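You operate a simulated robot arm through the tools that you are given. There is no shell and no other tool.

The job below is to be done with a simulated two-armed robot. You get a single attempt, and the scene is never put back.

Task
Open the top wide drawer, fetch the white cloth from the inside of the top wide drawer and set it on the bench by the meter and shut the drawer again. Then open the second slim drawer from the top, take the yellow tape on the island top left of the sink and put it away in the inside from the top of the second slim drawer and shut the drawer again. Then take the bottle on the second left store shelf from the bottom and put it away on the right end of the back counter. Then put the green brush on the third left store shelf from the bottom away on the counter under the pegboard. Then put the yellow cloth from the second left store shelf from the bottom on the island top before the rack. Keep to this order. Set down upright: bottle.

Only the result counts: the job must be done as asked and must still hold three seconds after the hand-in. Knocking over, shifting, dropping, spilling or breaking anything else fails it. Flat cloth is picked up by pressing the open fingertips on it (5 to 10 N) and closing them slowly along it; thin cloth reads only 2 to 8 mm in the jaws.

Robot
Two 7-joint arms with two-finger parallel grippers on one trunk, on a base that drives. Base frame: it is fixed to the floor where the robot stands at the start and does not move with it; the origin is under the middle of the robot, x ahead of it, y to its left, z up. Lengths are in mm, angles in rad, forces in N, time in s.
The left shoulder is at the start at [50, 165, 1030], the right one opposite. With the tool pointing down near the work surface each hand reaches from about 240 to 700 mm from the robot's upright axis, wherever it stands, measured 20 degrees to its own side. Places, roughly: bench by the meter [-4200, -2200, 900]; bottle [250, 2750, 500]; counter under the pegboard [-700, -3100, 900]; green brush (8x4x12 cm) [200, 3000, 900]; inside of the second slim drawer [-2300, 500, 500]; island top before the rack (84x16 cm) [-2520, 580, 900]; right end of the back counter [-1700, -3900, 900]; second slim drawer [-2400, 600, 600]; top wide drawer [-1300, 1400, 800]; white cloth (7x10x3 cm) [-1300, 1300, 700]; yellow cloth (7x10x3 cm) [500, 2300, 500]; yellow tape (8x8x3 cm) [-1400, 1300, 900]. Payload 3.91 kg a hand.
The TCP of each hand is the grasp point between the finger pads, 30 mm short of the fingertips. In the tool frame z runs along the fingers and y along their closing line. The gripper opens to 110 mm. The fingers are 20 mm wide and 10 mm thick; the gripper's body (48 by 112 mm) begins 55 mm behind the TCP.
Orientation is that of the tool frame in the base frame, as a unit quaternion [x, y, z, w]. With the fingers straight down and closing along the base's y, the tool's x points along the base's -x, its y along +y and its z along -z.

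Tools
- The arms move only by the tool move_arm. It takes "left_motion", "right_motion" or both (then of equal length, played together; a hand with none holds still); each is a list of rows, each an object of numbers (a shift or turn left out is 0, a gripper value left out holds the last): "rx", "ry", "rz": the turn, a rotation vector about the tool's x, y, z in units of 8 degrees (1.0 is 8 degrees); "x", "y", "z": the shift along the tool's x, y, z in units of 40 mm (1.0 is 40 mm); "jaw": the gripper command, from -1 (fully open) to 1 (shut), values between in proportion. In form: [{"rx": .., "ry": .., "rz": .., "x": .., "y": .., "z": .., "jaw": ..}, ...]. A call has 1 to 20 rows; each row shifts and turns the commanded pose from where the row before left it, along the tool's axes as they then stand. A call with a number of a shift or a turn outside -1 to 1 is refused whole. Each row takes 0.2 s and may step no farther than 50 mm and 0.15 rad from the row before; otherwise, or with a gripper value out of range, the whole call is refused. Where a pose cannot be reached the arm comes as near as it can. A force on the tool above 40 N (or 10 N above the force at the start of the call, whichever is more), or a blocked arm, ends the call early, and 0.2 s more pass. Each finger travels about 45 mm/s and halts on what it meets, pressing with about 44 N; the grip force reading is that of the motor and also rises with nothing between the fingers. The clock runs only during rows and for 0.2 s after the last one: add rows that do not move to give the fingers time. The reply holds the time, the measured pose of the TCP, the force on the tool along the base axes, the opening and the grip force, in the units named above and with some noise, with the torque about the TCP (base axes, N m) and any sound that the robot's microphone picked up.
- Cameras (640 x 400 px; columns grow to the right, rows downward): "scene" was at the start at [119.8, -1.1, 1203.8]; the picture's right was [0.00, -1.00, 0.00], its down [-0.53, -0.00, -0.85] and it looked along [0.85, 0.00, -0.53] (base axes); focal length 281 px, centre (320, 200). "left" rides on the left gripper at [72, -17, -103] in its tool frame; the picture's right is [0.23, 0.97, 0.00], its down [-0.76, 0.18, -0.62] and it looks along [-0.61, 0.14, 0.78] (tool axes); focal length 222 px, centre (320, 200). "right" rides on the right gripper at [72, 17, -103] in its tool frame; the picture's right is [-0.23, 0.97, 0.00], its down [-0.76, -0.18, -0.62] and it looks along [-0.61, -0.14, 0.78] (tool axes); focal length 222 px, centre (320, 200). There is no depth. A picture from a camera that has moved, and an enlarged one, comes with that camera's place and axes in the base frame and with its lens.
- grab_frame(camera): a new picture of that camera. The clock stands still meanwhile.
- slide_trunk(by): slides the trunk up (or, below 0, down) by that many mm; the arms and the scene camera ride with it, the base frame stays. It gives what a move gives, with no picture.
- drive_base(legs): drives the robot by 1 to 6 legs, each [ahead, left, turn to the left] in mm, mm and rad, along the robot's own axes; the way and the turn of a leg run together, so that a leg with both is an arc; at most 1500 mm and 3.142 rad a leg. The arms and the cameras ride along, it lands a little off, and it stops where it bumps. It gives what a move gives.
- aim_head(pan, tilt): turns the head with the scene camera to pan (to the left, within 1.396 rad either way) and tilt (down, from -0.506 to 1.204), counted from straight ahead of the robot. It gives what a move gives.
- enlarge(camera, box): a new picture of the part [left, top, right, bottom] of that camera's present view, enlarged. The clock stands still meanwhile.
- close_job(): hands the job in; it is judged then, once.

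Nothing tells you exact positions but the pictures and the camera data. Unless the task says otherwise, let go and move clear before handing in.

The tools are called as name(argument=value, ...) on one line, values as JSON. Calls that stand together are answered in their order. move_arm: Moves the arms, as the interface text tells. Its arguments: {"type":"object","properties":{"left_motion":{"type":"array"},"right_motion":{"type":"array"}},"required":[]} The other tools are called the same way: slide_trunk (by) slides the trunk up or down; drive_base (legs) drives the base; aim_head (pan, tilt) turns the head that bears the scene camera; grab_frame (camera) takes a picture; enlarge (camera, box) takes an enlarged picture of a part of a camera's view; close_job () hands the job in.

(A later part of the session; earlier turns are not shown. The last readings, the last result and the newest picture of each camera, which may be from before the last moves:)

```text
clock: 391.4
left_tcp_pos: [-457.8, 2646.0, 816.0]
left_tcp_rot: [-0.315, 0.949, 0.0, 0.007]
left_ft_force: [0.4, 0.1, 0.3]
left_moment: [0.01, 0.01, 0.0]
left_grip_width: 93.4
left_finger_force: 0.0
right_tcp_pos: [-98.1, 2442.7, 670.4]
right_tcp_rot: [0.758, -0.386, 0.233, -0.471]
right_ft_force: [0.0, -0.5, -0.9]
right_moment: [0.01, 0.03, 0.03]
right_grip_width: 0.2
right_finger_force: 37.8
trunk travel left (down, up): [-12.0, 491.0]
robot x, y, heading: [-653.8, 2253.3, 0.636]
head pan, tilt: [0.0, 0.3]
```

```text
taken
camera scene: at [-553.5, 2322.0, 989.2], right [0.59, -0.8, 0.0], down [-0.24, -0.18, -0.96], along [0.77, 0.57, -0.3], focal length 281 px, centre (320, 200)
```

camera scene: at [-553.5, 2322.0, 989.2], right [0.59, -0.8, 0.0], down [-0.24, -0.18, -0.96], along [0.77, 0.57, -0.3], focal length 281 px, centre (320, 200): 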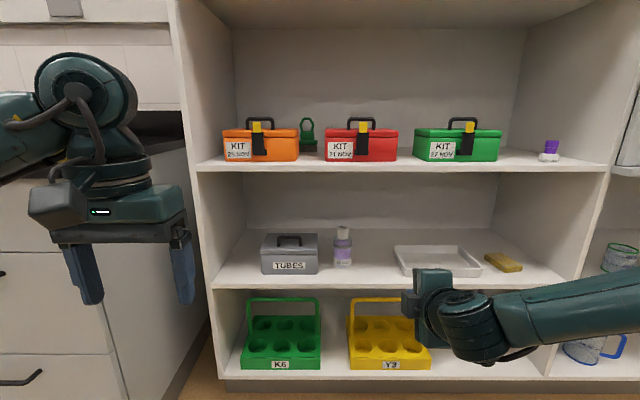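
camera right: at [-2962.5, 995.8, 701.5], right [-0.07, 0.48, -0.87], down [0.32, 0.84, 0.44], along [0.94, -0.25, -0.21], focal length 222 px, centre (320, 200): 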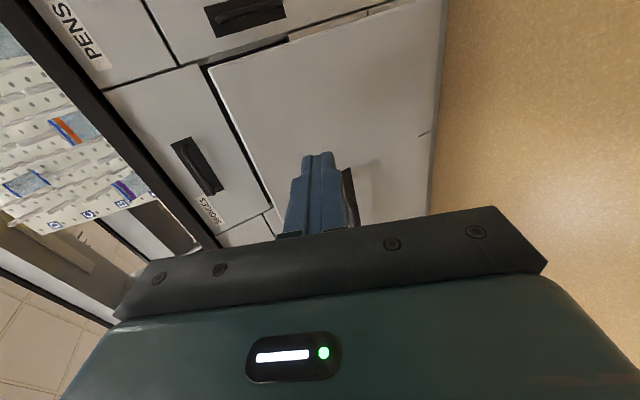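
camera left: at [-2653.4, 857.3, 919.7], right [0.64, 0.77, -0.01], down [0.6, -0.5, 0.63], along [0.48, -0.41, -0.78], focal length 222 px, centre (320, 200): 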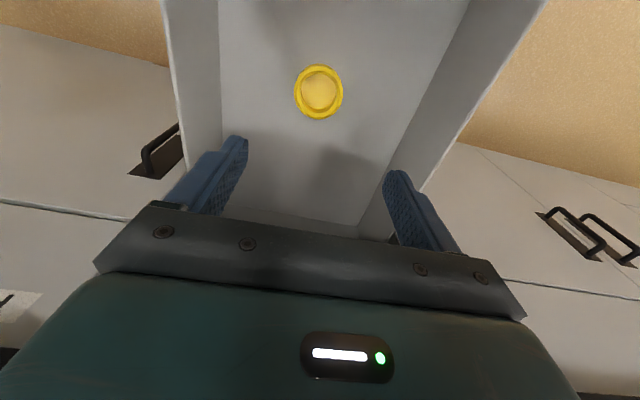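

The view is clear: the bottle is about 990 mm ahead and 80 mm right, about 92 mm behind the second shelf's front edge. The green brush stands on the third shelf between the orange and red kits, and the yellow cloth is at the right of the second shelf. I'll turn the right hand back to pointing down and pitch the left hand 45° forward for the shelf grasp.

move_arm(left_motion=[{"ry": -0.9375, "jaw": -1}, {"ry": -0.9375}, {"ry": -0.9375}, {"ry": -0.9375}, {"ry": -0.9375}, {"ry": -0.9375}, {}, {}, {}, {}, {}, {}, {}, {}, {}, {}, {}, {}], right_motion=[{"rx": -0.4365, "ry": 0.4435, "rz": 0.7097}, {"rx": -0.4365, "ry": 0.4435, "rz": 0.7097}, {"rx": -0.4365, "ry": 0.4435, "rz": 0.7097}, {"rx": -0.4365, "ry": 0.4435, "rz": 0.7097}, {"rx": -0.4365, "ry": 0.4435, "rz": 0.7097}, {"rx": -0.4365, "ry": 0.4435, "rz": 0.7097}, {"rx": -0.4365, "ry": 0.4435, "rz": 0.7097}, {"rx": -0.4365, "ry": 0.4435, "rz": 0.7097}, {"rx": -0.4365, "ry": 0.4435, "rz": 0.7097}, {"rx": -0.4365, "ry": 0.4435, "rz": 0.7097}, {"rx": -0.4365, "ry": 0.4435, "rz": 0.7097}, {"rx": -0.4365, "ry": 0.4435, "rz": 0.7097}, {"rx": -0.4365, "ry": 0.4435, "rz": 0.7097}, {"rx": -0.4365, "ry": 0.4435, "rz": 0.7097}, {"x": 0.9}, {"x": 0.9}, {"x": 0.9}, {"x": 0.9}])

enlarge(camera="scene", box=[200, 90, 560, 315])

```text
clock: 395.2
left_tcp_pos: [-457.7, 2645.0, 816.4]
left_tcp_rot: [-0.289, 0.875, 0.119, 0.37]
left_ft_force: [1.0, -0.4, 0.5]
left_moment: [-0.02, -0.02, 0.0]
left_grip_width: 110.2
left_finger_force: 0.0
right_tcp_pos: [-215.3, 2355.0, 669.5]
right_tcp_rot: [-0.311, 0.95, 0.001, 0.001]
right_ft_force: [-0.1, -0.6, 0.1]
right_moment: [0.01, -0.01, 0.0]
right_grip_width: 0.0
right_finger_force: 37.8
trunk travel left (down, up): [-12.0, 491.0]
robot x, y, heading: [-650.9, 2250.5, 0.637]
head pan, tilt: [0.0, 0.3]
```

```text
1.78 times, centred on (380, 202) of scene
camera zoom: at [-553.6, 2322.1, 989.2], right [0.59, -0.8, 0.0], down [-0.24, -0.18, -0.96], along [0.77, 0.57, -0.3], focal length 500 px, centre (213, 196)
```

zoom: 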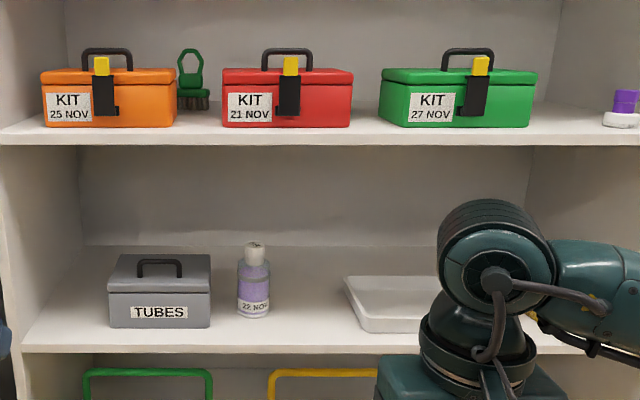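

The bottle stands clear: TUBES box about 45 mm to its left, tray 160 mm to its right. I'll shift right and forward toward the shelf, then lower the left hand to the bottle's height outside the shelf.

drive_base(legs=[[0, -270, 0], [300, 0, 0]])

move_arm(left_motion=[{"x": 0.7, "z": 0.7}, {"x": 0.7, "z": 0.7}, {"x": 0.7, "z": 0.7}, {"x": 0.7, "z": 0.7}, {"x": 0.7, "z": 0.7}, {"x": 0.7, "z": 0.7}, {}])

aim_head(pan=0.25, tilt=0.55)

grab_frame(camera="scene")

grab_frame(camera="left")

```text
clock: 399.8
left_tcp_pos: [-59.9, 2610.0, 816.0]
left_tcp_rot: [-0.289, 0.875, 0.12, 0.37]
left_ft_force: [-0.3, -0.5, -0.1]
left_moment: [0.02, 0.01, -0.03]
left_grip_width: 109.8
left_finger_force: 0.1
right_tcp_pos: [183.5, 2321.2, 669.6]
right_tcp_rot: [-0.312, 0.95, 0.001, 0.0]
right_ft_force: [0.1, -0.2, 0.6]
right_moment: [-0.01, 0.03, 0.04]
right_grip_width: 0.0
right_finger_force: 38.1
trunk travel left (down, up): [-12.0, 491.0]
robot x, y, heading: [-254.1, 2217.3, 0.64]
head pan, tilt: [0.0, 0.3]
```

```text
clock: 401.4
left_tcp_pos: [-43.0, 2620.3, 581.4]
left_tcp_rot: [-0.291, 0.875, 0.121, 0.369]
left_ft_force: [-0.2, -0.2, 0.5]
left_moment: [-0.01, 0.0, -0.02]
left_grip_width: 110.1
left_finger_force: 0.1
left hand out of reach, approached as far as the arm can: row 2, 3, 4
right_tcp_pos: [183.3, 2321.7, 669.6]
right_tcp_rot: [-0.312, 0.95, 0.0, 0.001]
right_ft_force: [0.4, -0.4, -0.5]
right_moment: [0.02, -0.03, -0.01]
right_grip_width: 0.0
right_finger_force: 38.1
trunk travel left (down, up): [-12.0, 491.0]
robot x, y, heading: [-254.1, 2213.0, 0.637]
head pan, tilt: [0.0, 0.3]
```

```text
clock: 402.2
left_tcp_pos: [-41.5, 2620.8, 581.6]
left_tcp_rot: [-0.291, 0.874, 0.121, 0.369]
left_ft_force: [-0.4, -0.5, 0.2]
left_moment: [0.0, 0.0, -0.04]
left_grip_width: 109.7
left_finger_force: 0.0
right_tcp_pos: [184.0, 2321.9, 669.4]
right_tcp_rot: [-0.312, 0.95, 0.0, 0.0]
right_ft_force: [0.2, -0.7, 0.1]
right_moment: [-0.01, 0.0, -0.01]
right_grip_width: 0.2
right_finger_force: 37.6
trunk travel left (down, up): [-12.0, 491.0]
robot x, y, heading: [-255.4, 2217.0, 0.637]
head pan, tilt: [0.25, 0.55]
```

```text
taken
camera scene: at [-173.7, 2301.5, 966.2], right [0.77, -0.63, 0.0], down [-0.33, -0.4, -0.85], along [0.54, 0.66, -0.52], focal length 281 px, centre (320, 200)
```

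scene: 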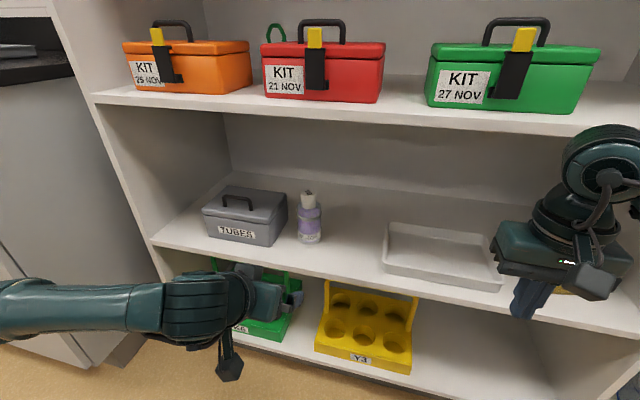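

```text
taken
camera left: at [-132.7, 2533.8, 601.3], right [-0.71, 0.69, -0.17], down [-0.04, 0.2, 0.98], along [0.71, 0.7, -0.11], focal length 222 px, centre (320, 200)
```

left: 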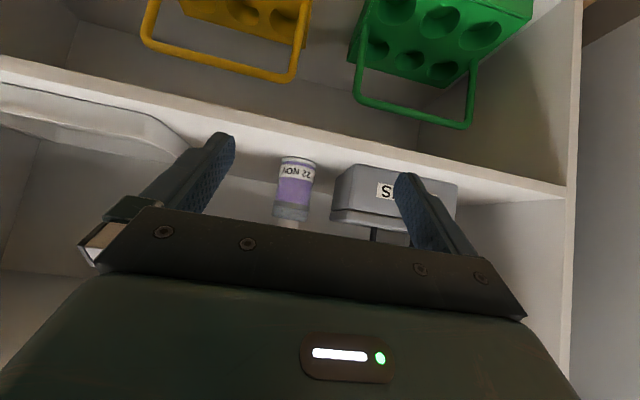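

The left hand is at z 581, a good grip height. Triangulation puts the bottle at about [161, 2757], with its base on the shelf at z ≈ 501. I'll move in horizontally halfway and re-check.

move_arm(left_motion=[{"x": -0.7, "z": 0.68, "y": -0.1}, {"x": -0.7, "z": 0.68, "y": -0.1}, {"x": -0.7, "z": 0.68, "y": -0.05}, {}])

grab_frame(camera="left")

enlarge(camera="scene", box=[150, 150, 430, 350])

```text
clock: 403.2
left_tcp_pos: [58.7, 2682.1, 583.8]
left_tcp_rot: [-0.29, 0.875, 0.12, 0.369]
left_ft_force: [0.8, 0.7, -0.8]
left_moment: [-0.01, 0.0, -0.03]
left_grip_width: 110.0
left_finger_force: 0.0
right_tcp_pos: [184.2, 2321.7, 670.8]
right_tcp_rot: [-0.313, 0.95, 0.0, 0.001]
right_ft_force: [-0.4, 0.5, 0.0]
right_moment: [0.01, -0.01, 0.0]
right_grip_width: 0.0
right_finger_force: 37.6
trunk travel left (down, up): [-12.0, 491.0]
robot x, y, heading: [-258.1, 2216.8, 0.637]
head pan, tilt: [0.25, 0.55]
```

```text
taken
camera left: at [-32.3, 2596.2, 603.1], right [-0.71, 0.69, -0.17], down [-0.04, 0.2, 0.98], along [0.71, 0.7, -0.11], focal length 222 px, centre (320, 200)
```

left: 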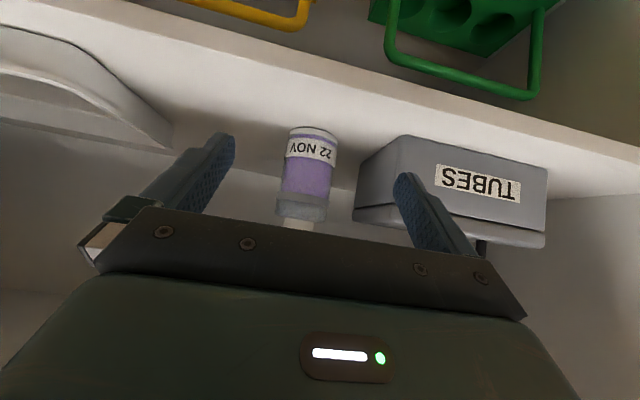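

```text
2.00 times, centred on (290, 250) of scene
camera zoom: at [-173.7, 2301.6, 966.2], right [0.78, -0.63, 0.0], down [-0.33, -0.41, -0.85], along [0.54, 0.66, -0.52], focal length 562 px, centre (380, 100)
```

zoom: 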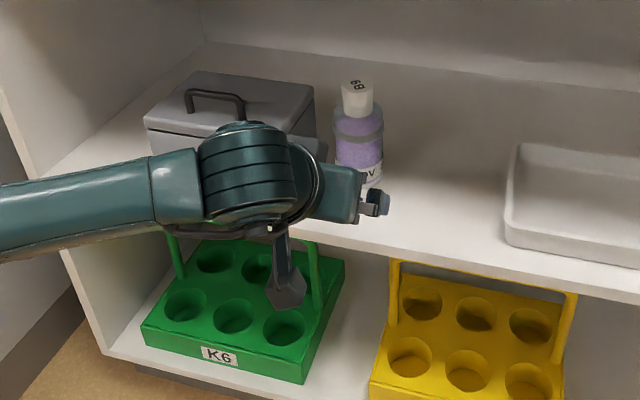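

The refined bottle axis is about [183, 2778], with 157 mm left to go. I'll move most of that and re-check the clearance to the TUBES box.

move_arm(left_motion=[{"x": -0.7, "z": 0.65, "y": 0.05}, {"x": -0.7, "z": 0.65, "y": 0.03}, {"x": -0.6, "z": 0.56}, {}])

grab_frame(camera="left")

enlarge(camera="scene", box=[170, 150, 410, 310])

```text
clock: 404.2
left_tcp_pos: [144.1, 2750.1, 589.1]
left_tcp_rot: [-0.29, 0.875, 0.12, 0.369]
left_ft_force: [-0.2, 0.3, -0.2]
left_moment: [-0.01, -0.01, 0.0]
left_grip_width: 109.9
left_finger_force: 0.1
right_tcp_pos: [182.3, 2320.4, 670.8]
right_tcp_rot: [-0.313, 0.95, 0.001, 0.001]
right_ft_force: [0.2, 0.0, 0.1]
right_moment: [-0.04, -0.01, 0.02]
right_grip_width: 0.0
right_finger_force: 37.6
trunk travel left (down, up): [-12.0, 491.0]
robot x, y, heading: [-251.4, 2216.3, 0.629]
head pan, tilt: [0.25, 0.55]
```

```text
taken
camera left: at [53.2, 2663.5, 609.2], right [-0.71, 0.69, -0.17], down [-0.04, 0.2, 0.98], along [0.71, 0.7, -0.11], focal length 222 px, centre (320, 200)
```

left: 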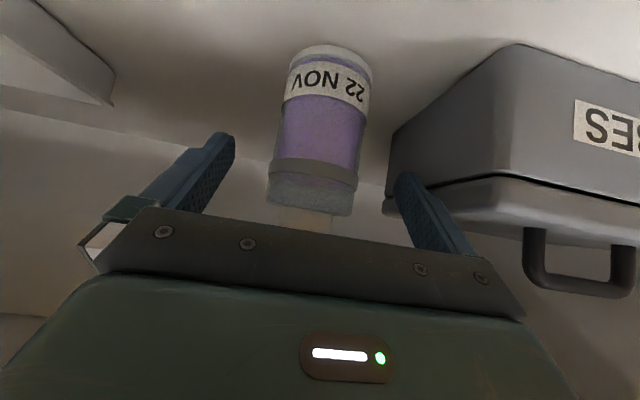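

```text
2.50 times, centred on (290, 230) of scene
camera zoom: at [-173.7, 2301.6, 966.2], right [0.78, -0.63, 0.0], down [-0.33, -0.41, -0.85], along [0.54, 0.66, -0.52], focal length 703 px, centre (395, 125)
```

zoom: 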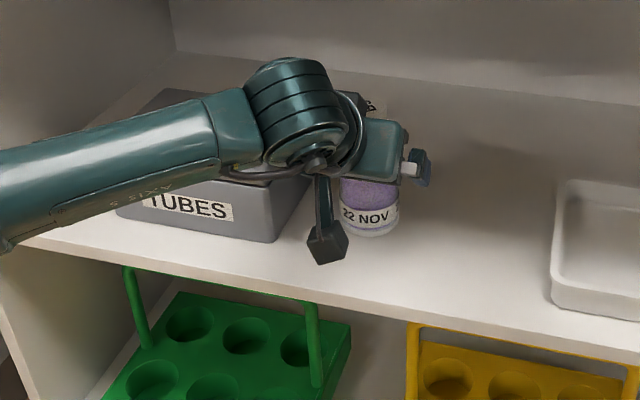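

The hand is laterally centred on the bottle, with 12+ mm between the left finger and the box. I'll advance the last 40 mm and close gently.

move_arm(left_motion=[{"x": -0.4, "z": 0.38}, {"x": -0.3, "z": 0.28}, {}, {"jaw": -0.7}, {"jaw": -0.5}, {"jaw": -0.35}, {"jaw": -0.2}, {"jaw": -0.1}, {"jaw": 0.1}])

grab_frame(camera="left")

enlarge(camera="scene", box=[170, 150, 410, 310])

```text
clock: 406.2
left_tcp_pos: [175.2, 2773.4, 591.1]
left_tcp_rot: [-0.29, 0.875, 0.12, 0.37]
left_ft_force: [0.4, 0.2, 1.1]
left_moment: [-0.01, 0.0, 0.01]
left_grip_width: 59.0
left_finger_force: 34.2
right_tcp_pos: [183.3, 2320.7, 669.7]
right_tcp_rot: [-0.312, 0.95, 0.0, 0.001]
right_ft_force: [-0.7, 0.5, 0.6]
right_moment: [0.01, 0.0, 0.01]
right_grip_width: 0.0
right_finger_force: 37.9
trunk travel left (down, up): [-12.0, 491.0]
robot x, y, heading: [-257.1, 2215.8, 0.638]
head pan, tilt: [0.25, 0.55]
```

```text
taken
camera left: at [83.6, 2686.1, 611.6], right [-0.71, 0.69, -0.17], down [-0.04, 0.2, 0.98], along [0.71, 0.7, -0.11], focal length 222 px, centre (320, 200)
```

left: 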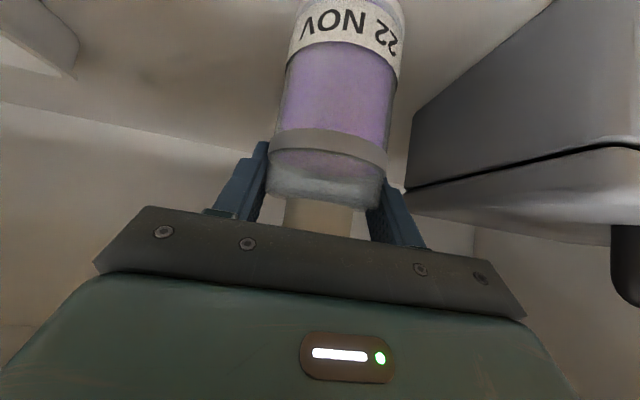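

```text
2.50 times, centred on (290, 230) of scene
camera zoom: at [-173.7, 2301.5, 966.2], right [0.78, -0.63, 0.0], down [-0.33, -0.4, -0.85], along [0.54, 0.66, -0.52], focal length 703 px, centre (395, 125)
```

zoom: 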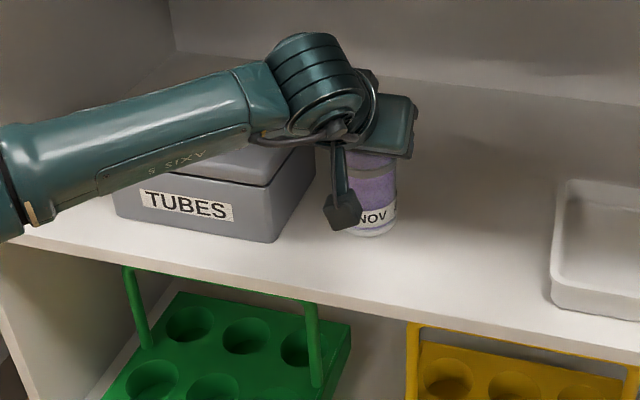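

The bottle is between the pads at 59 mm. I'll firm the grip, lift a little, and check.

move_arm(left_motion=[{"jaw": 1}, {"jaw": 1}, {"x": -0.15, "z": -0.15}, {"x": -0.2, "z": -0.2}, {"x": -0.25, "z": -0.25}, {}])

grab_frame(camera="left")

enlarge(camera="scene", box=[170, 150, 410, 310])

```text
clock: 407.6
left_tcp_pos: [174.2, 2772.4, 625.6]
left_tcp_rot: [-0.29, 0.875, 0.121, 0.369]
left_ft_force: [0.0, 0.8, -2.6]
left_moment: [0.03, -0.03, 0.02]
left_grip_width: 59.0
left_finger_force: 43.7
right_tcp_pos: [182.3, 2320.6, 669.6]
right_tcp_rot: [-0.312, 0.95, 0.0, 0.001]
right_ft_force: [0.0, 0.4, 0.0]
right_moment: [0.04, -0.01, 0.03]
right_grip_width: 0.1
right_finger_force: 37.8
trunk travel left (down, up): [-12.0, 491.0]
robot x, y, heading: [-255.5, 2215.7, 0.638]
head pan, tilt: [0.25, 0.55]
```

```text
taken
camera left: at [83.8, 2686.4, 645.3], right [-0.71, 0.69, -0.17], down [-0.04, 0.2, 0.98], along [0.71, 0.7, -0.11], focal length 222 px, centre (320, 200)
```

left: 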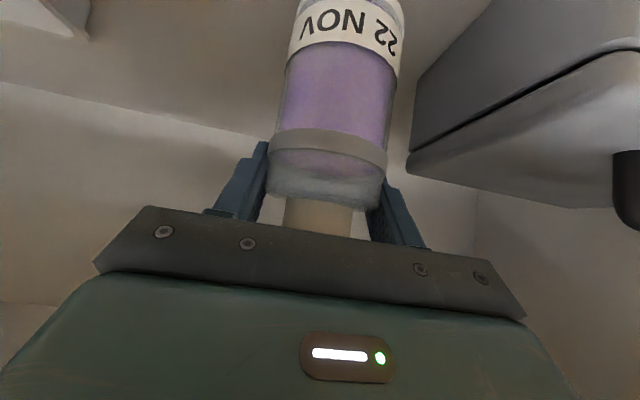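

```text
2.50 times, centred on (290, 230) of scene
camera zoom: at [-173.6, 2301.7, 966.2], right [0.78, -0.63, 0.0], down [-0.33, -0.41, -0.85], along [0.54, 0.66, -0.52], focal length 703 px, centre (395, 125)
```

zoom: 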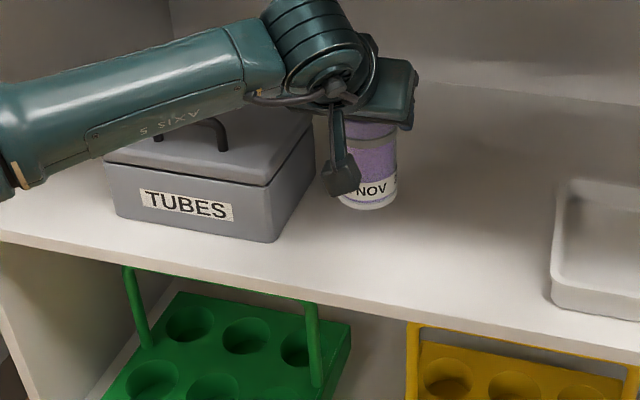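

The bottle is held and lifted. I'll back straight out of the shelf, raise the trunk, and carry it around the island to the back counter.

drive_base(legs=[[-420, 0, 0]])

slide_trunk(by=440)

drive_base(legs=[[0, -1200, 0], [0, -1200, 0]])

grab_frame(camera="left")

```text
clock: 410.2
left_tcp_pos: [-164.7, 2520.9, 625.6]
left_tcp_rot: [-0.291, 0.875, 0.121, 0.369]
left_ft_force: [0.4, 0.2, -2.7]
left_moment: [0.07, 0.0, 0.0]
left_grip_width: 58.7
left_finger_force: 44.0
right_tcp_pos: [-157.1, 2070.8, 670.5]
right_tcp_rot: [-0.313, 0.95, 0.0, 0.0]
right_ft_force: [-0.2, 0.0, 0.1]
right_moment: [-0.03, 0.01, -0.01]
right_grip_width: 0.0
right_finger_force: 37.8
trunk travel left (down, up): [-12.0, 491.0]
robot x, y, heading: [-596.7, 1962.6, 0.639]
head pan, tilt: [0.25, 0.55]
```

```text
refused: 440 is not a number from -400 to 400
```

```text
clock: 431.3
left_tcp_pos: [1254.9, 579.7, 624.4]
left_tcp_rot: [-0.284, 0.876, 0.118, 0.37]
left_ft_force: [-0.2, 0.2, -3.5]
left_moment: [0.01, -0.03, -0.01]
left_grip_width: 58.8
left_finger_force: 44.1
right_tcp_pos: [1259.2, 128.4, 670.9]
right_tcp_rot: [-0.307, 0.952, 0.001, 0.0]
right_ft_force: [-0.8, 0.5, 0.2]
right_moment: [-0.01, 0.03, 0.0]
right_grip_width: 0.0
right_finger_force: 38.1
trunk travel left (down, up): [-12.0, 491.0]
robot x, y, heading: [818.8, 28.2, 0.627]
head pan, tilt: [0.25, 0.55]
```

```text
taken
camera left: at [1163.7, 494.1, 645.0], right [-0.7, 0.7, -0.17], down [-0.04, 0.2, 0.98], along [0.71, 0.69, -0.11], focal length 222 px, centre (320, 200)
```

left: 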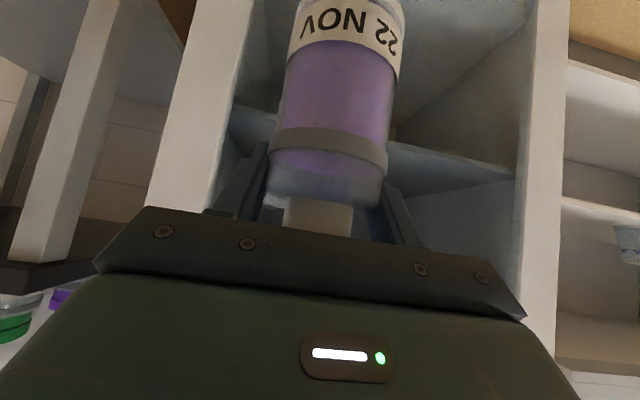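

The trunk slide is limited to 400 per call, and the drive went fine. I'll raise the trunk now, then go toward the back counter and turn to face it.

slide_trunk(by=400)

drive_base(legs=[[-100, 0, 0], [0, -350, 0], [0, 0, -1.56], [0, -1300, 0], [0, -1300, 0]])

aim_head(pan=-0.6, tilt=0.3)

grab_frame(camera="scene")

```text
clock: 435.1
left_tcp_pos: [1254.8, 579.2, 1025.6]
left_tcp_rot: [-0.285, 0.876, 0.118, 0.37]
left_ft_force: [0.1, 0.0, -3.5]
left_moment: [0.02, -0.03, 0.01]
left_grip_width: 58.9
left_finger_force: 44.1
right_tcp_pos: [1259.9, 128.9, 1069.9]
right_tcp_rot: [-0.306, 0.952, 0.0, 0.001]
right_ft_force: [-0.3, 0.5, 0.3]
right_moment: [0.01, -0.01, 0.01]
right_grip_width: 0.1
right_finger_force: 37.1
trunk travel left (down, up): [-412.0, 91.0]
robot x, y, heading: [820.8, 25.7, 0.621]
head pan, tilt: [0.25, 0.55]
```

```text
clock: 465.9
left_tcp_pos: [-660.9, -2258.4, 1024.3]
left_tcp_rot: [0.424, 0.818, -0.18, 0.345]
left_ft_force: [-0.6, 0.2, -2.2]
left_moment: [-0.04, -0.02, -0.01]
left_grip_width: 58.6
left_finger_force: 44.0
right_tcp_pos: [-1111.9, -2254.1, 1069.8]
right_tcp_rot: [0.463, 0.886, 0.0, -0.001]
right_ft_force: [0.3, 0.4, -0.1]
right_moment: [0.0, 0.01, 0.01]
right_grip_width: 0.0
right_finger_force: 37.5
trunk travel left (down, up): [-412.0, 91.0]
robot x, y, heading: [-1206.0, -1813.2, -0.959]
head pan, tilt: [0.25, 0.55]
```

```text
clock: 467.1
left_tcp_pos: [-660.0, -2257.0, 1024.6]
left_tcp_rot: [0.424, 0.818, -0.181, 0.344]
left_ft_force: [0.2, 0.5, -2.2]
left_moment: [-0.04, 0.01, -0.03]
left_grip_width: 58.8
left_finger_force: 44.6
right_tcp_pos: [-1111.2, -2254.3, 1070.3]
right_tcp_rot: [0.462, 0.887, 0.001, 0.0]
right_ft_force: [-0.4, -0.5, 0.8]
right_moment: [-0.02, -0.02, 0.01]
right_grip_width: 0.2
right_finger_force: 37.6
trunk travel left (down, up): [-412.0, 91.0]
robot x, y, heading: [-1206.6, -1814.5, -0.959]
head pan, tilt: [-0.6, 0.3]
```

```text
taken
camera scene: at [-1186.6, -1932.2, 1389.1], right [-1.0, -0.01, 0.0], down [0.0, 0.3, -0.96], along [0.01, -0.96, -0.3], focal length 281 px, centre (320, 200)
```

scene: 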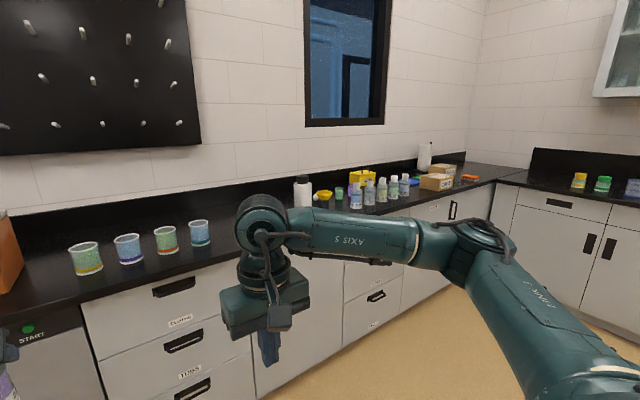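

The back counter is ahead, with pegboard and cups at left and bottles, boxes and the corner at right. I'll go farther right for a view of its right end.

drive_base(legs=[[0, -1300, 0.025]])

aim_head(pan=-0.1, tilt=0.4)

grab_frame(camera="scene")

```text
clock: 478.8
left_tcp_pos: [-1711.6, -3005.5, 1025.2]
left_tcp_rot: [0.416, 0.823, -0.176, 0.346]
left_ft_force: [0.2, 0.5, -2.9]
left_moment: [-0.02, -0.02, 0.01]
left_grip_width: 58.7
left_finger_force: 43.6
right_tcp_pos: [-2162.2, -3012.9, 1068.5]
right_tcp_rot: [0.453, 0.892, 0.001, 0.0]
right_ft_force: [-0.3, -0.9, 0.6]
right_moment: [0.01, -0.02, 0.03]
right_grip_width: 0.2
right_finger_force: 38.1
trunk travel left (down, up): [-412.0, 91.0]
robot x, y, heading: [-2265.6, -2571.1, -0.94]
head pan, tilt: [-0.6, 0.3]
```

```text
clock: 479.7
left_tcp_pos: [-1710.4, -3006.3, 1025.8]
left_tcp_rot: [0.416, 0.822, -0.177, 0.346]
left_ft_force: [0.0, 0.1, -2.2]
left_moment: [-0.02, 0.01, -0.03]
left_grip_width: 58.6
left_finger_force: 44.4
right_tcp_pos: [-2162.1, -3012.2, 1069.2]
right_tcp_rot: [0.453, 0.891, 0.0, 0.0]
right_ft_force: [0.3, -0.3, 0.3]
right_moment: [-0.03, 0.01, 0.0]
right_grip_width: 0.0
right_finger_force: 37.8
trunk travel left (down, up): [-412.0, 91.0]
robot x, y, heading: [-2265.9, -2571.7, -0.939]
head pan, tilt: [-0.099, 0.4]
```

```text
taken
camera scene: at [-2200.6, -2678.6, 1379.9], right [-0.86, -0.51, 0.0], down [-0.2, 0.34, -0.92], along [0.47, -0.79, -0.39], focal length 281 px, centre (320, 200)
```

scene: 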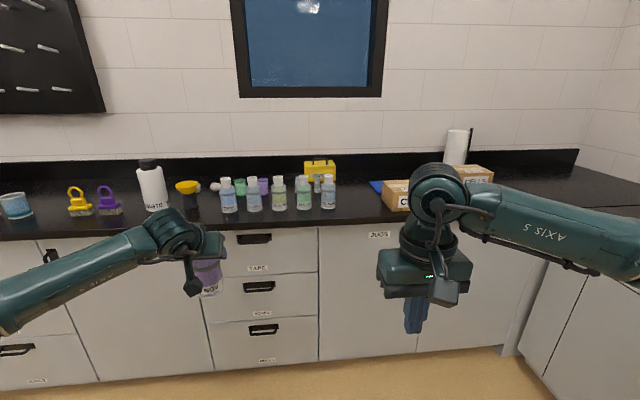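

The free spot at the right end is between the bottle row and the cardboard boxes, around u ≈ -3670, v ≈ -2000. To keep my left forearm from passing over the bottle row, I'll shift the left hand further to my left and stand more to the right.

move_arm(left_motion=[{"y": 0.875}, {"y": 0.875}, {"y": 0.875}, {"y": 0.875}, {}])

slide_trunk(by=88)

drive_base(legs=[[0, -640, 0.007]])

aim_head(pan=0.25, tilt=0.5)

grab_frame(camera="scene")

```text
clock: 480.9
left_tcp_pos: [-1597.6, -2922.1, 1023.0]
left_tcp_rot: [0.416, 0.822, -0.177, 0.345]
left_ft_force: [0.3, -0.4, -2.9]
left_moment: [0.0, 0.03, 0.0]
left_grip_width: 58.5
left_finger_force: 43.9
right_tcp_pos: [-2163.0, -3012.5, 1071.3]
right_tcp_rot: [0.453, 0.891, 0.0, 0.0]
right_ft_force: [0.0, 0.7, 0.6]
right_moment: [0.01, 0.01, 0.01]
right_grip_width: 0.0
right_finger_force: 38.2
trunk travel left (down, up): [-412.0, 91.0]
robot x, y, heading: [-2265.5, -2575.3, -0.941]
head pan, tilt: [-0.099, 0.4]
```

```text
clock: 482.1
left_tcp_pos: [-1598.1, -2922.6, 1110.7]
left_tcp_rot: [0.415, 0.823, -0.177, 0.346]
left_ft_force: [0.0, 0.9, -2.8]
left_moment: [-0.02, -0.01, -0.02]
left_grip_width: 58.4
left_finger_force: 43.9
right_tcp_pos: [-2162.6, -3013.3, 1157.5]
right_tcp_rot: [0.454, 0.891, 0.0, 0.0]
right_ft_force: [-0.7, 0.3, 0.3]
right_moment: [0.0, -0.04, 0.01]
right_grip_width: 0.1
right_finger_force: 36.8
trunk travel left (down, up): [-500.0, 3.0]
robot x, y, heading: [-2263.0, -2575.3, -0.939]
head pan, tilt: [-0.099, 0.4]
```

```text
clock: 488.2
left_tcp_pos: [-2114.7, -3300.5, 1111.4]
left_tcp_rot: [0.415, 0.823, -0.176, 0.346]
left_ft_force: [0.1, -1.6, -3.1]
left_moment: [-0.01, 0.0, -0.01]
left_grip_width: 58.8
left_finger_force: 44.2
right_tcp_pos: [-2678.9, -3390.8, 1157.6]
right_tcp_rot: [0.452, 0.892, 0.0, 0.0]
right_ft_force: [0.8, -0.3, -0.1]
right_moment: [-0.02, 0.02, -0.03]
right_grip_width: 0.0
right_finger_force: 38.2
trunk travel left (down, up): [-500.0, 3.0]
robot x, y, heading: [-2782.6, -2952.9, -0.939]
head pan, tilt: [-0.099, 0.4]
```

```text
clock: 489.0
left_tcp_pos: [-2113.7, -3300.8, 1112.2]
left_tcp_rot: [0.415, 0.823, -0.177, 0.346]
left_ft_force: [-0.2, 0.5, -2.4]
left_moment: [-0.03, 0.0, 0.0]
left_grip_width: 58.8
left_finger_force: 44.1
right_tcp_pos: [-2677.7, -3390.9, 1158.4]
right_tcp_rot: [0.452, 0.892, 0.0, 0.0]
right_ft_force: [-0.1, -0.5, 0.7]
right_moment: [0.01, 0.04, 0.03]
right_grip_width: 0.0
right_finger_force: 37.4
trunk travel left (down, up): [-500.0, 3.0]
robot x, y, heading: [-2782.8, -2952.6, -0.937]
head pan, tilt: [0.25, 0.499]
```

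```text
taken
camera scene: at [-2693.3, -3035.2, 1458.7], right [-0.64, -0.77, 0.0], down [-0.37, 0.3, -0.88], along [0.68, -0.56, -0.48], focal length 281 px, centre (320, 200)
```

scene: 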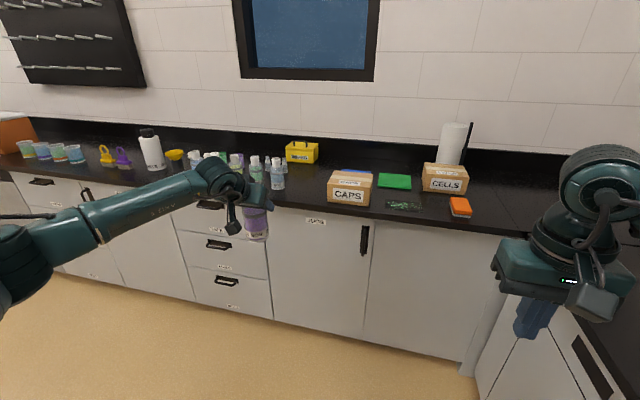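

I see the spot: a free strip between the rightmost bottle and the CAPS box. I'll drive forward in stages and check the forearm's clearance over the bottle row.

drive_base(legs=[[450, 0, 0.006]])

aim_head(pan=0.45, tilt=0.6)

grab_frame(camera="scene")

grab_frame(camera="left")

```text
clock: 491.8
left_tcp_pos: [-1839.1, -3659.9, 1111.3]
left_tcp_rot: [0.411, 0.825, -0.174, 0.346]
left_ft_force: [-0.5, -0.1, -2.5]
left_moment: [0.0, 0.0, 0.02]
left_grip_width: 58.7
left_finger_force: 43.7
right_tcp_pos: [-2403.3, -3753.2, 1157.7]
right_tcp_rot: [0.448, 0.894, 0.0, 0.0]
right_ft_force: [0.4, -0.1, -0.9]
right_moment: [0.03, -0.01, 0.01]
right_grip_width: 0.2
right_finger_force: 37.9
trunk travel left (down, up): [-500.0, 3.0]
robot x, y, heading: [-2511.7, -3318.6, -0.928]
head pan, tilt: [0.25, 0.499]
```

```text
clock: 492.5
left_tcp_pos: [-1840.5, -3659.9, 1111.3]
left_tcp_rot: [0.412, 0.825, -0.175, 0.345]
left_ft_force: [0.3, 1.0, -2.8]
left_moment: [0.0, -0.02, 0.01]
left_grip_width: 58.8
left_finger_force: 44.1
right_tcp_pos: [-2404.1, -3754.9, 1156.9]
right_tcp_rot: [0.448, 0.894, -0.001, 0.001]
right_ft_force: [0.5, -0.1, -0.1]
right_moment: [-0.01, 0.0, -0.01]
right_grip_width: 0.0
right_finger_force: 37.7
trunk travel left (down, up): [-500.0, 3.0]
robot x, y, heading: [-2513.9, -3315.9, -0.93]
head pan, tilt: [0.45, 0.6]
```

```text
taken
camera scene: at [-2414.7, -3382.3, 1449.7], right [-0.46, -0.89, 0.0], down [-0.5, 0.26, -0.83], along [0.73, -0.38, -0.56], focal length 281 px, centre (320, 200)
```

scene: 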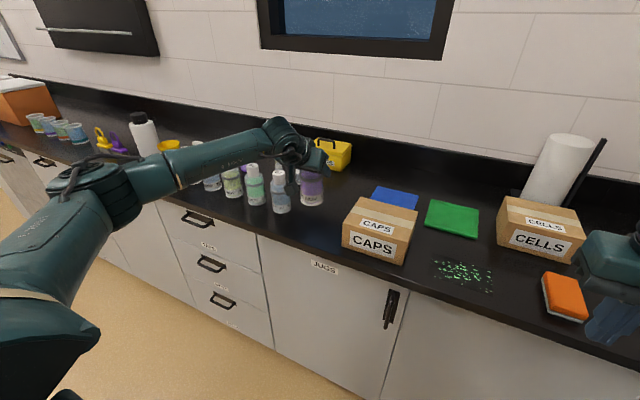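

```text
taken
camera left: at [-1929.6, -3568.1, 1131.5], right [0.68, 0.71, -0.17], down [0.2, 0.04, 0.98], along [0.7, -0.7, -0.11], focal length 222 px, centre (320, 200)
```

left: 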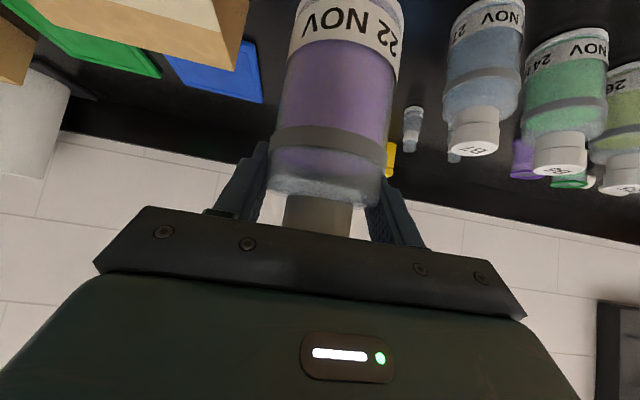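

The corridor between the rightmost bottle and the CAPS box is about 210 mm wide, and the forearm runs clear in front of the bottle row. I'll move 130 mm further in, staying high.

drive_base(legs=[[130, 0, 0]])

grab_frame(camera="scene")

```text
clock: 493.8
left_tcp_pos: [-1761.9, -3763.4, 1110.9]
left_tcp_rot: [0.41, 0.825, -0.174, 0.346]
left_ft_force: [0.9, 0.2, -2.4]
left_moment: [-0.03, 0.01, 0.01]
left_grip_width: 58.6
left_finger_force: 43.5
right_tcp_pos: [-2326.2, -3858.1, 1157.3]
right_tcp_rot: [0.449, 0.894, 0.0, 0.001]
right_ft_force: [0.4, 0.6, -0.6]
right_moment: [-0.02, 0.0, -0.01]
right_grip_width: 0.0
right_finger_force: 38.1
trunk travel left (down, up): [-500.0, 3.0]
robot x, y, heading: [-2434.6, -3420.8, -0.922]
head pan, tilt: [0.45, 0.6]
```

```text
taken
camera scene: at [-2336.6, -3486.4, 1449.5], right [-0.46, -0.89, 0.0], down [-0.5, 0.26, -0.82], along [0.73, -0.38, -0.57], focal length 281 px, centre (320, 200)
```

scene: 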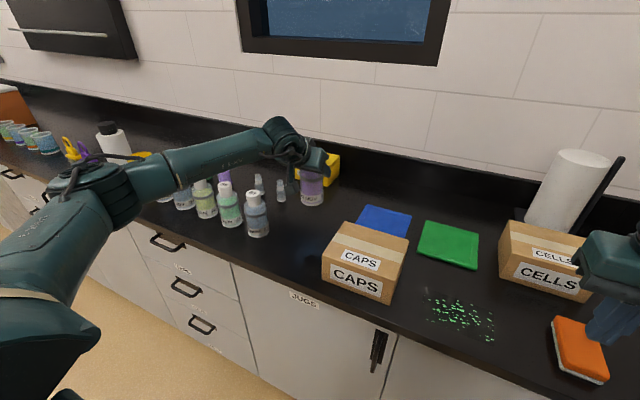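

move_arm(left_motion=[{"x": -0.5, "z": 0.48}, {"x": -0.48, "z": 0.47}, {"x": 0.5, "z": 0.5}, {"x": 0.5, "z": 0.5}, {}])

grab_frame(camera="scene")

grab_frame(camera="left")

```text
clock: 495.0
left_tcp_pos: [-1729.3, -3806.5, 1056.9]
left_tcp_rot: [0.411, 0.825, -0.174, 0.347]
left_ft_force: [0.9, -0.3, -2.7]
left_moment: [-0.03, -0.02, 0.0]
left_grip_width: 58.8
left_finger_force: 44.5
right_tcp_pos: [-2326.3, -3857.9, 1158.1]
right_tcp_rot: [0.448, 0.894, -0.001, 0.001]
right_ft_force: [-0.2, 0.4, -0.7]
right_moment: [-0.01, -0.02, 0.01]
right_grip_width: 0.1
right_finger_force: 37.3
trunk travel left (down, up): [-500.0, 3.0]
robot x, y, heading: [-2435.5, -3419.8, -0.922]
head pan, tilt: [0.45, 0.6]
```

```text
taken
camera scene: at [-2337.3, -3485.3, 1449.7], right [-0.46, -0.89, 0.0], down [-0.5, 0.26, -0.83], along [0.73, -0.38, -0.56], focal length 281 px, centre (320, 200)
```

scene: 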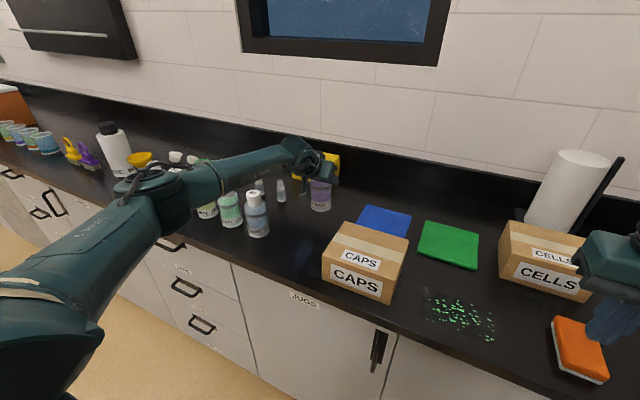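

```text
taken
camera left: at [-1819.2, -3715.4, 1076.0], right [0.68, 0.71, -0.17], down [0.2, 0.04, 0.98], along [0.7, -0.7, -0.11], focal length 222 px, centre (320, 200)
```

left: 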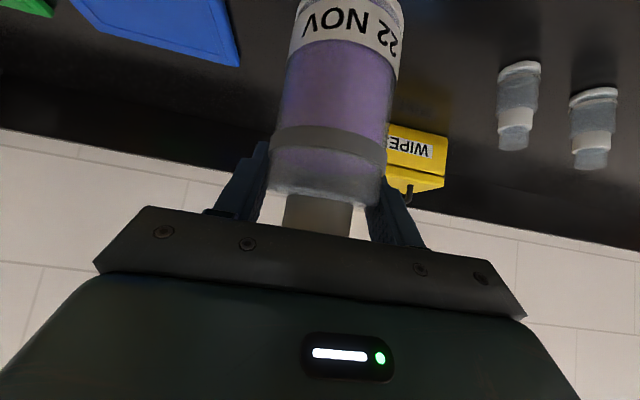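

The forearm actually runs high and nearly straight back, well clear of the bottles. I'll move 35 mm deeper and then lower toward the counter.

move_arm(left_motion=[{"x": -0.62, "z": 0.6}, {"x": 0.4, "z": 0.4}, {"x": 0.4, "z": 0.4}, {"x": 0.3, "z": 0.3}, {}])

grab_frame(camera="left")

enlarge(camera="scene", box=[220, 100, 460, 260])

```text
clock: 496.2
left_tcp_pos: [-1709.7, -3828.0, 1005.6]
left_tcp_rot: [0.41, 0.825, -0.174, 0.347]
left_ft_force: [0.9, 0.5, -1.5]
left_moment: [0.0, -0.02, 0.0]
left_grip_width: 58.8
left_finger_force: 44.0
left hand out of reach, approached as far as the arm can: row 4
right_tcp_pos: [-2325.3, -3859.1, 1158.3]
right_tcp_rot: [0.449, 0.893, 0.0, 0.0]
right_ft_force: [0.4, -0.1, -0.1]
right_moment: [-0.03, 0.02, -0.01]
right_grip_width: 0.1
right_finger_force: 37.9
trunk travel left (down, up): [-500.0, 3.0]
robot x, y, heading: [-2433.7, -3419.1, -0.927]
head pan, tilt: [0.45, 0.6]
```

```text
taken
camera left: at [-1799.0, -3738.8, 1025.2], right [0.68, 0.71, -0.17], down [0.2, 0.04, 0.98], along [0.7, -0.7, -0.11], focal length 222 px, centre (320, 200)
```

left: 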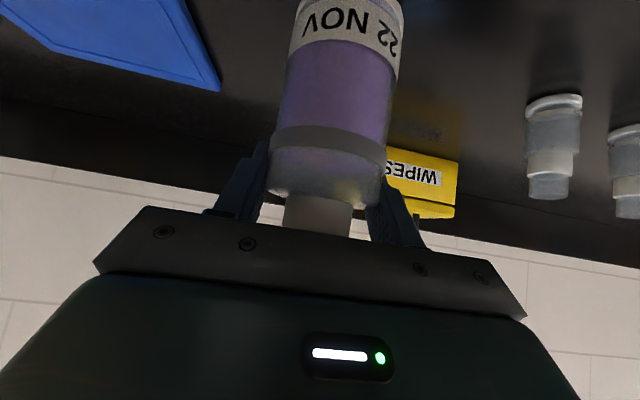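

```text
2.50 times, centred on (340, 180) of scene
camera zoom: at [-2337.3, -3485.9, 1449.6], right [-0.46, -0.89, 0.0], down [-0.5, 0.26, -0.82], along [0.73, -0.38, -0.57], focal length 703 px, centre (270, 250)
```

zoom: 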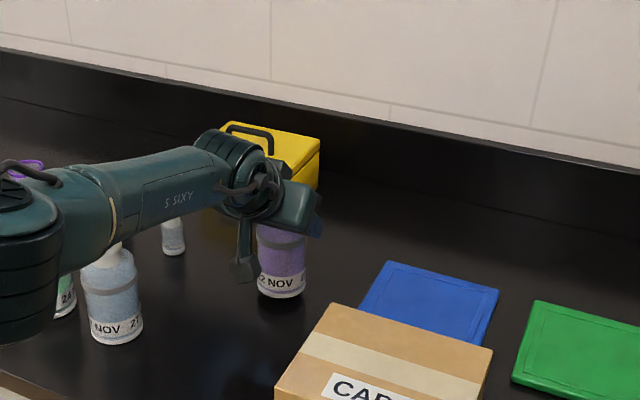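

The arm is at full extension 13 mm above the counter. I'll lower the trunk slightly to set the bottle down.

slide_trunk(by=-8)

slide_trunk(by=-4)

enlarge(camera="scene", box=[220, 100, 460, 260])

```text
clock: 496.8
left_tcp_pos: [-1708.9, -3829.8, 997.5]
left_tcp_rot: [0.409, 0.825, -0.173, 0.348]
left_ft_force: [-0.2, -1.1, -2.1]
left_moment: [-0.04, -0.02, -0.01]
left_grip_width: 58.8
left_finger_force: 43.8
right_tcp_pos: [-2324.6, -3856.8, 1150.1]
right_tcp_rot: [0.448, 0.894, -0.001, 0.0]
right_ft_force: [0.0, 0.2, -0.1]
right_moment: [0.02, 0.01, -0.04]
right_grip_width: 0.1
right_finger_force: 37.3
trunk travel left (down, up): [-492.0, 11.0]
robot x, y, heading: [-2437.1, -3416.6, -0.928]
head pan, tilt: [0.45, 0.6]
```

```text
clock: 497.3
left_tcp_pos: [-1709.3, -3829.0, 994.6]
left_tcp_rot: [0.41, 0.825, -0.174, 0.347]
left_ft_force: [-0.3, 0.9, -1.3]
left_moment: [0.0, -0.04, 0.01]
left_grip_width: 58.7
left_finger_force: 44.5
right_tcp_pos: [-2326.6, -3858.5, 1146.3]
right_tcp_rot: [0.449, 0.894, -0.002, 0.001]
right_ft_force: [-0.3, -0.3, 0.2]
right_moment: [0.01, 0.0, 0.0]
right_grip_width: 0.1
right_finger_force: 37.9
trunk travel left (down, up): [-488.0, 15.0]
robot x, y, heading: [-2433.6, -3419.0, -0.926]
head pan, tilt: [0.45, 0.6]
```

```text
2.50 times, centred on (340, 180) of scene
camera zoom: at [-2337.3, -3485.5, 1437.6], right [-0.46, -0.89, 0.0], down [-0.5, 0.26, -0.82], along [0.73, -0.38, -0.57], focal length 703 px, centre (270, 250)
```

zoom: 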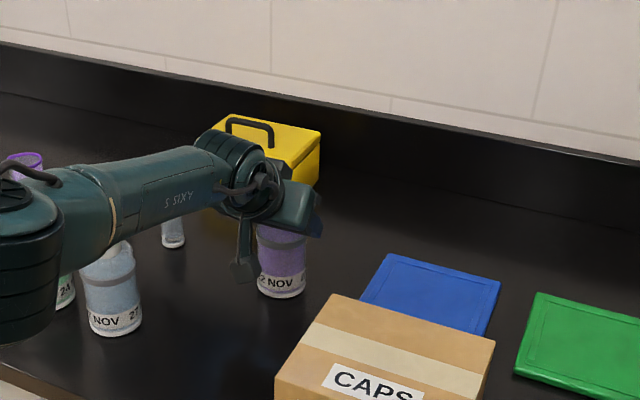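

slide_trunk(by=-2)

slide_trunk(by=-2)

```text
clock: 497.8
left_tcp_pos: [-1709.4, -3829.0, 993.6]
left_tcp_rot: [0.41, 0.825, -0.175, 0.349]
left_ft_force: [-0.9, 0.5, 5.4]
left_moment: [0.32, 0.05, 0.03]
left_grip_width: 58.7
left_finger_force: 43.6
right_tcp_pos: [-2325.6, -3856.4, 1144.8]
right_tcp_rot: [0.449, 0.894, -0.001, 0.001]
right_ft_force: [0.0, 0.0, 0.6]
right_moment: [0.0, 0.03, 0.02]
right_grip_width: 0.1
right_finger_force: 37.2
trunk travel left (down, up): [-486.0, 17.0]
robot x, y, heading: [-2434.6, -3420.1, -0.923]
head pan, tilt: [0.45, 0.6]
```

```text
clock: 498.3
left_tcp_pos: [-1711.3, -3829.5, 993.7]
left_tcp_rot: [0.41, 0.824, -0.176, 0.35]
left_ft_force: [1.1, 1.2, 14.0]
left_moment: [0.62, 0.07, -0.01]
left_grip_width: 58.6
left_finger_force: 44.3
right_tcp_pos: [-2327.0, -3855.8, 1143.0]
right_tcp_rot: [0.448, 0.894, 0.0, 0.002]
right_ft_force: [1.0, -1.5, 0.0]
right_moment: [-0.05, 0.01, -0.02]
right_grip_width: 0.0
right_finger_force: 38.2
trunk travel left (down, up): [-484.0, 19.0]
robot x, y, heading: [-2431.7, -3420.9, -0.928]
head pan, tilt: [0.45, 0.6]
```

The bottle stands on the counter. I'll relieve the press, open the jaws gently and back off along the fingers.

slide_trunk(by=2)

move_arm(left_motion=[{"jaw": 0.0}, {"jaw": -0.2}, {"jaw": -0.4}, {"jaw": -0.6}, {"jaw": -0.6}, {"z": -0.3}, {"z": -0.5}, {"z": -0.7}, {"z": -0.8}])

grab_frame(camera="left")

enlarge(camera="scene", box=[220, 100, 460, 260])

```text
clock: 498.9
left_tcp_pos: [-1709.1, -3828.8, 993.1]
left_tcp_rot: [0.41, 0.825, -0.174, 0.348]
left_ft_force: [4.6, -3.0, 12.6]
left_moment: [0.23, -0.52, -0.12]
left_grip_width: 58.5
left_finger_force: 43.1
right_tcp_pos: [-2326.7, -3857.1, 1145.0]
right_tcp_rot: [0.449, 0.894, 0.0, 0.001]
right_ft_force: [-1.2, 0.6, -0.5]
right_moment: [0.03, 0.02, 0.02]
right_grip_width: 0.1
right_finger_force: 37.3
trunk travel left (down, up): [-486.0, 17.0]
robot x, y, heading: [-2434.1, -3421.2, -0.926]
head pan, tilt: [0.45, 0.6]
```

```text
clock: 500.9
left_tcp_pos: [-1748.7, -3775.7, 1056.3]
left_tcp_rot: [0.41, 0.825, -0.174, 0.348]
left_ft_force: [-0.9, 0.9, 0.4]
left_moment: [-0.01, -0.01, 0.0]
left_grip_width: 87.9
left_finger_force: 0.0
right_tcp_pos: [-2325.6, -3857.3, 1144.4]
right_tcp_rot: [0.448, 0.894, 0.0, 0.001]
right_ft_force: [-0.4, 0.7, -0.8]
right_moment: [-0.06, 0.0, 0.0]
right_grip_width: 0.3
right_finger_force: 37.6
trunk travel left (down, up): [-486.0, 17.0]
robot x, y, heading: [-2437.6, -3420.2, -0.925]
head pan, tilt: [0.45, 0.6]
```

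```text
taken
camera left: at [-1839.0, -3684.4, 1075.7], right [0.68, 0.71, -0.17], down [0.2, 0.04, 0.98], along [0.71, -0.7, -0.11], focal length 222 px, centre (320, 200)
```

left: 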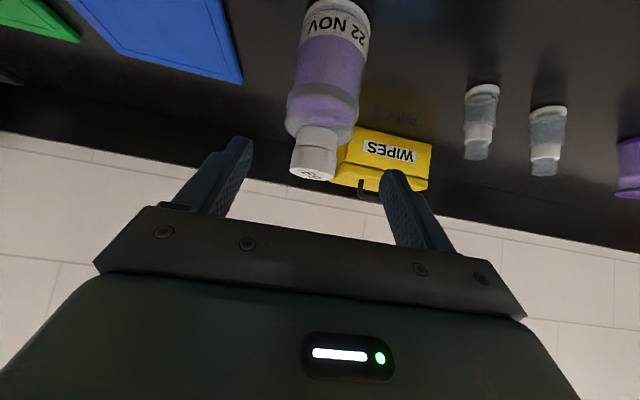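

```text
2.50 times, centred on (340, 180) of scene
camera zoom: at [-2337.9, -3484.7, 1435.7], right [-0.46, -0.89, 0.0], down [-0.5, 0.26, -0.83], along [0.73, -0.38, -0.56], focal length 703 px, centre (270, 250)
```

zoom: 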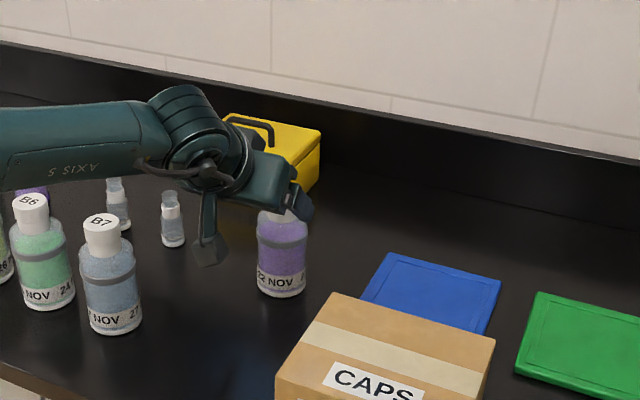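

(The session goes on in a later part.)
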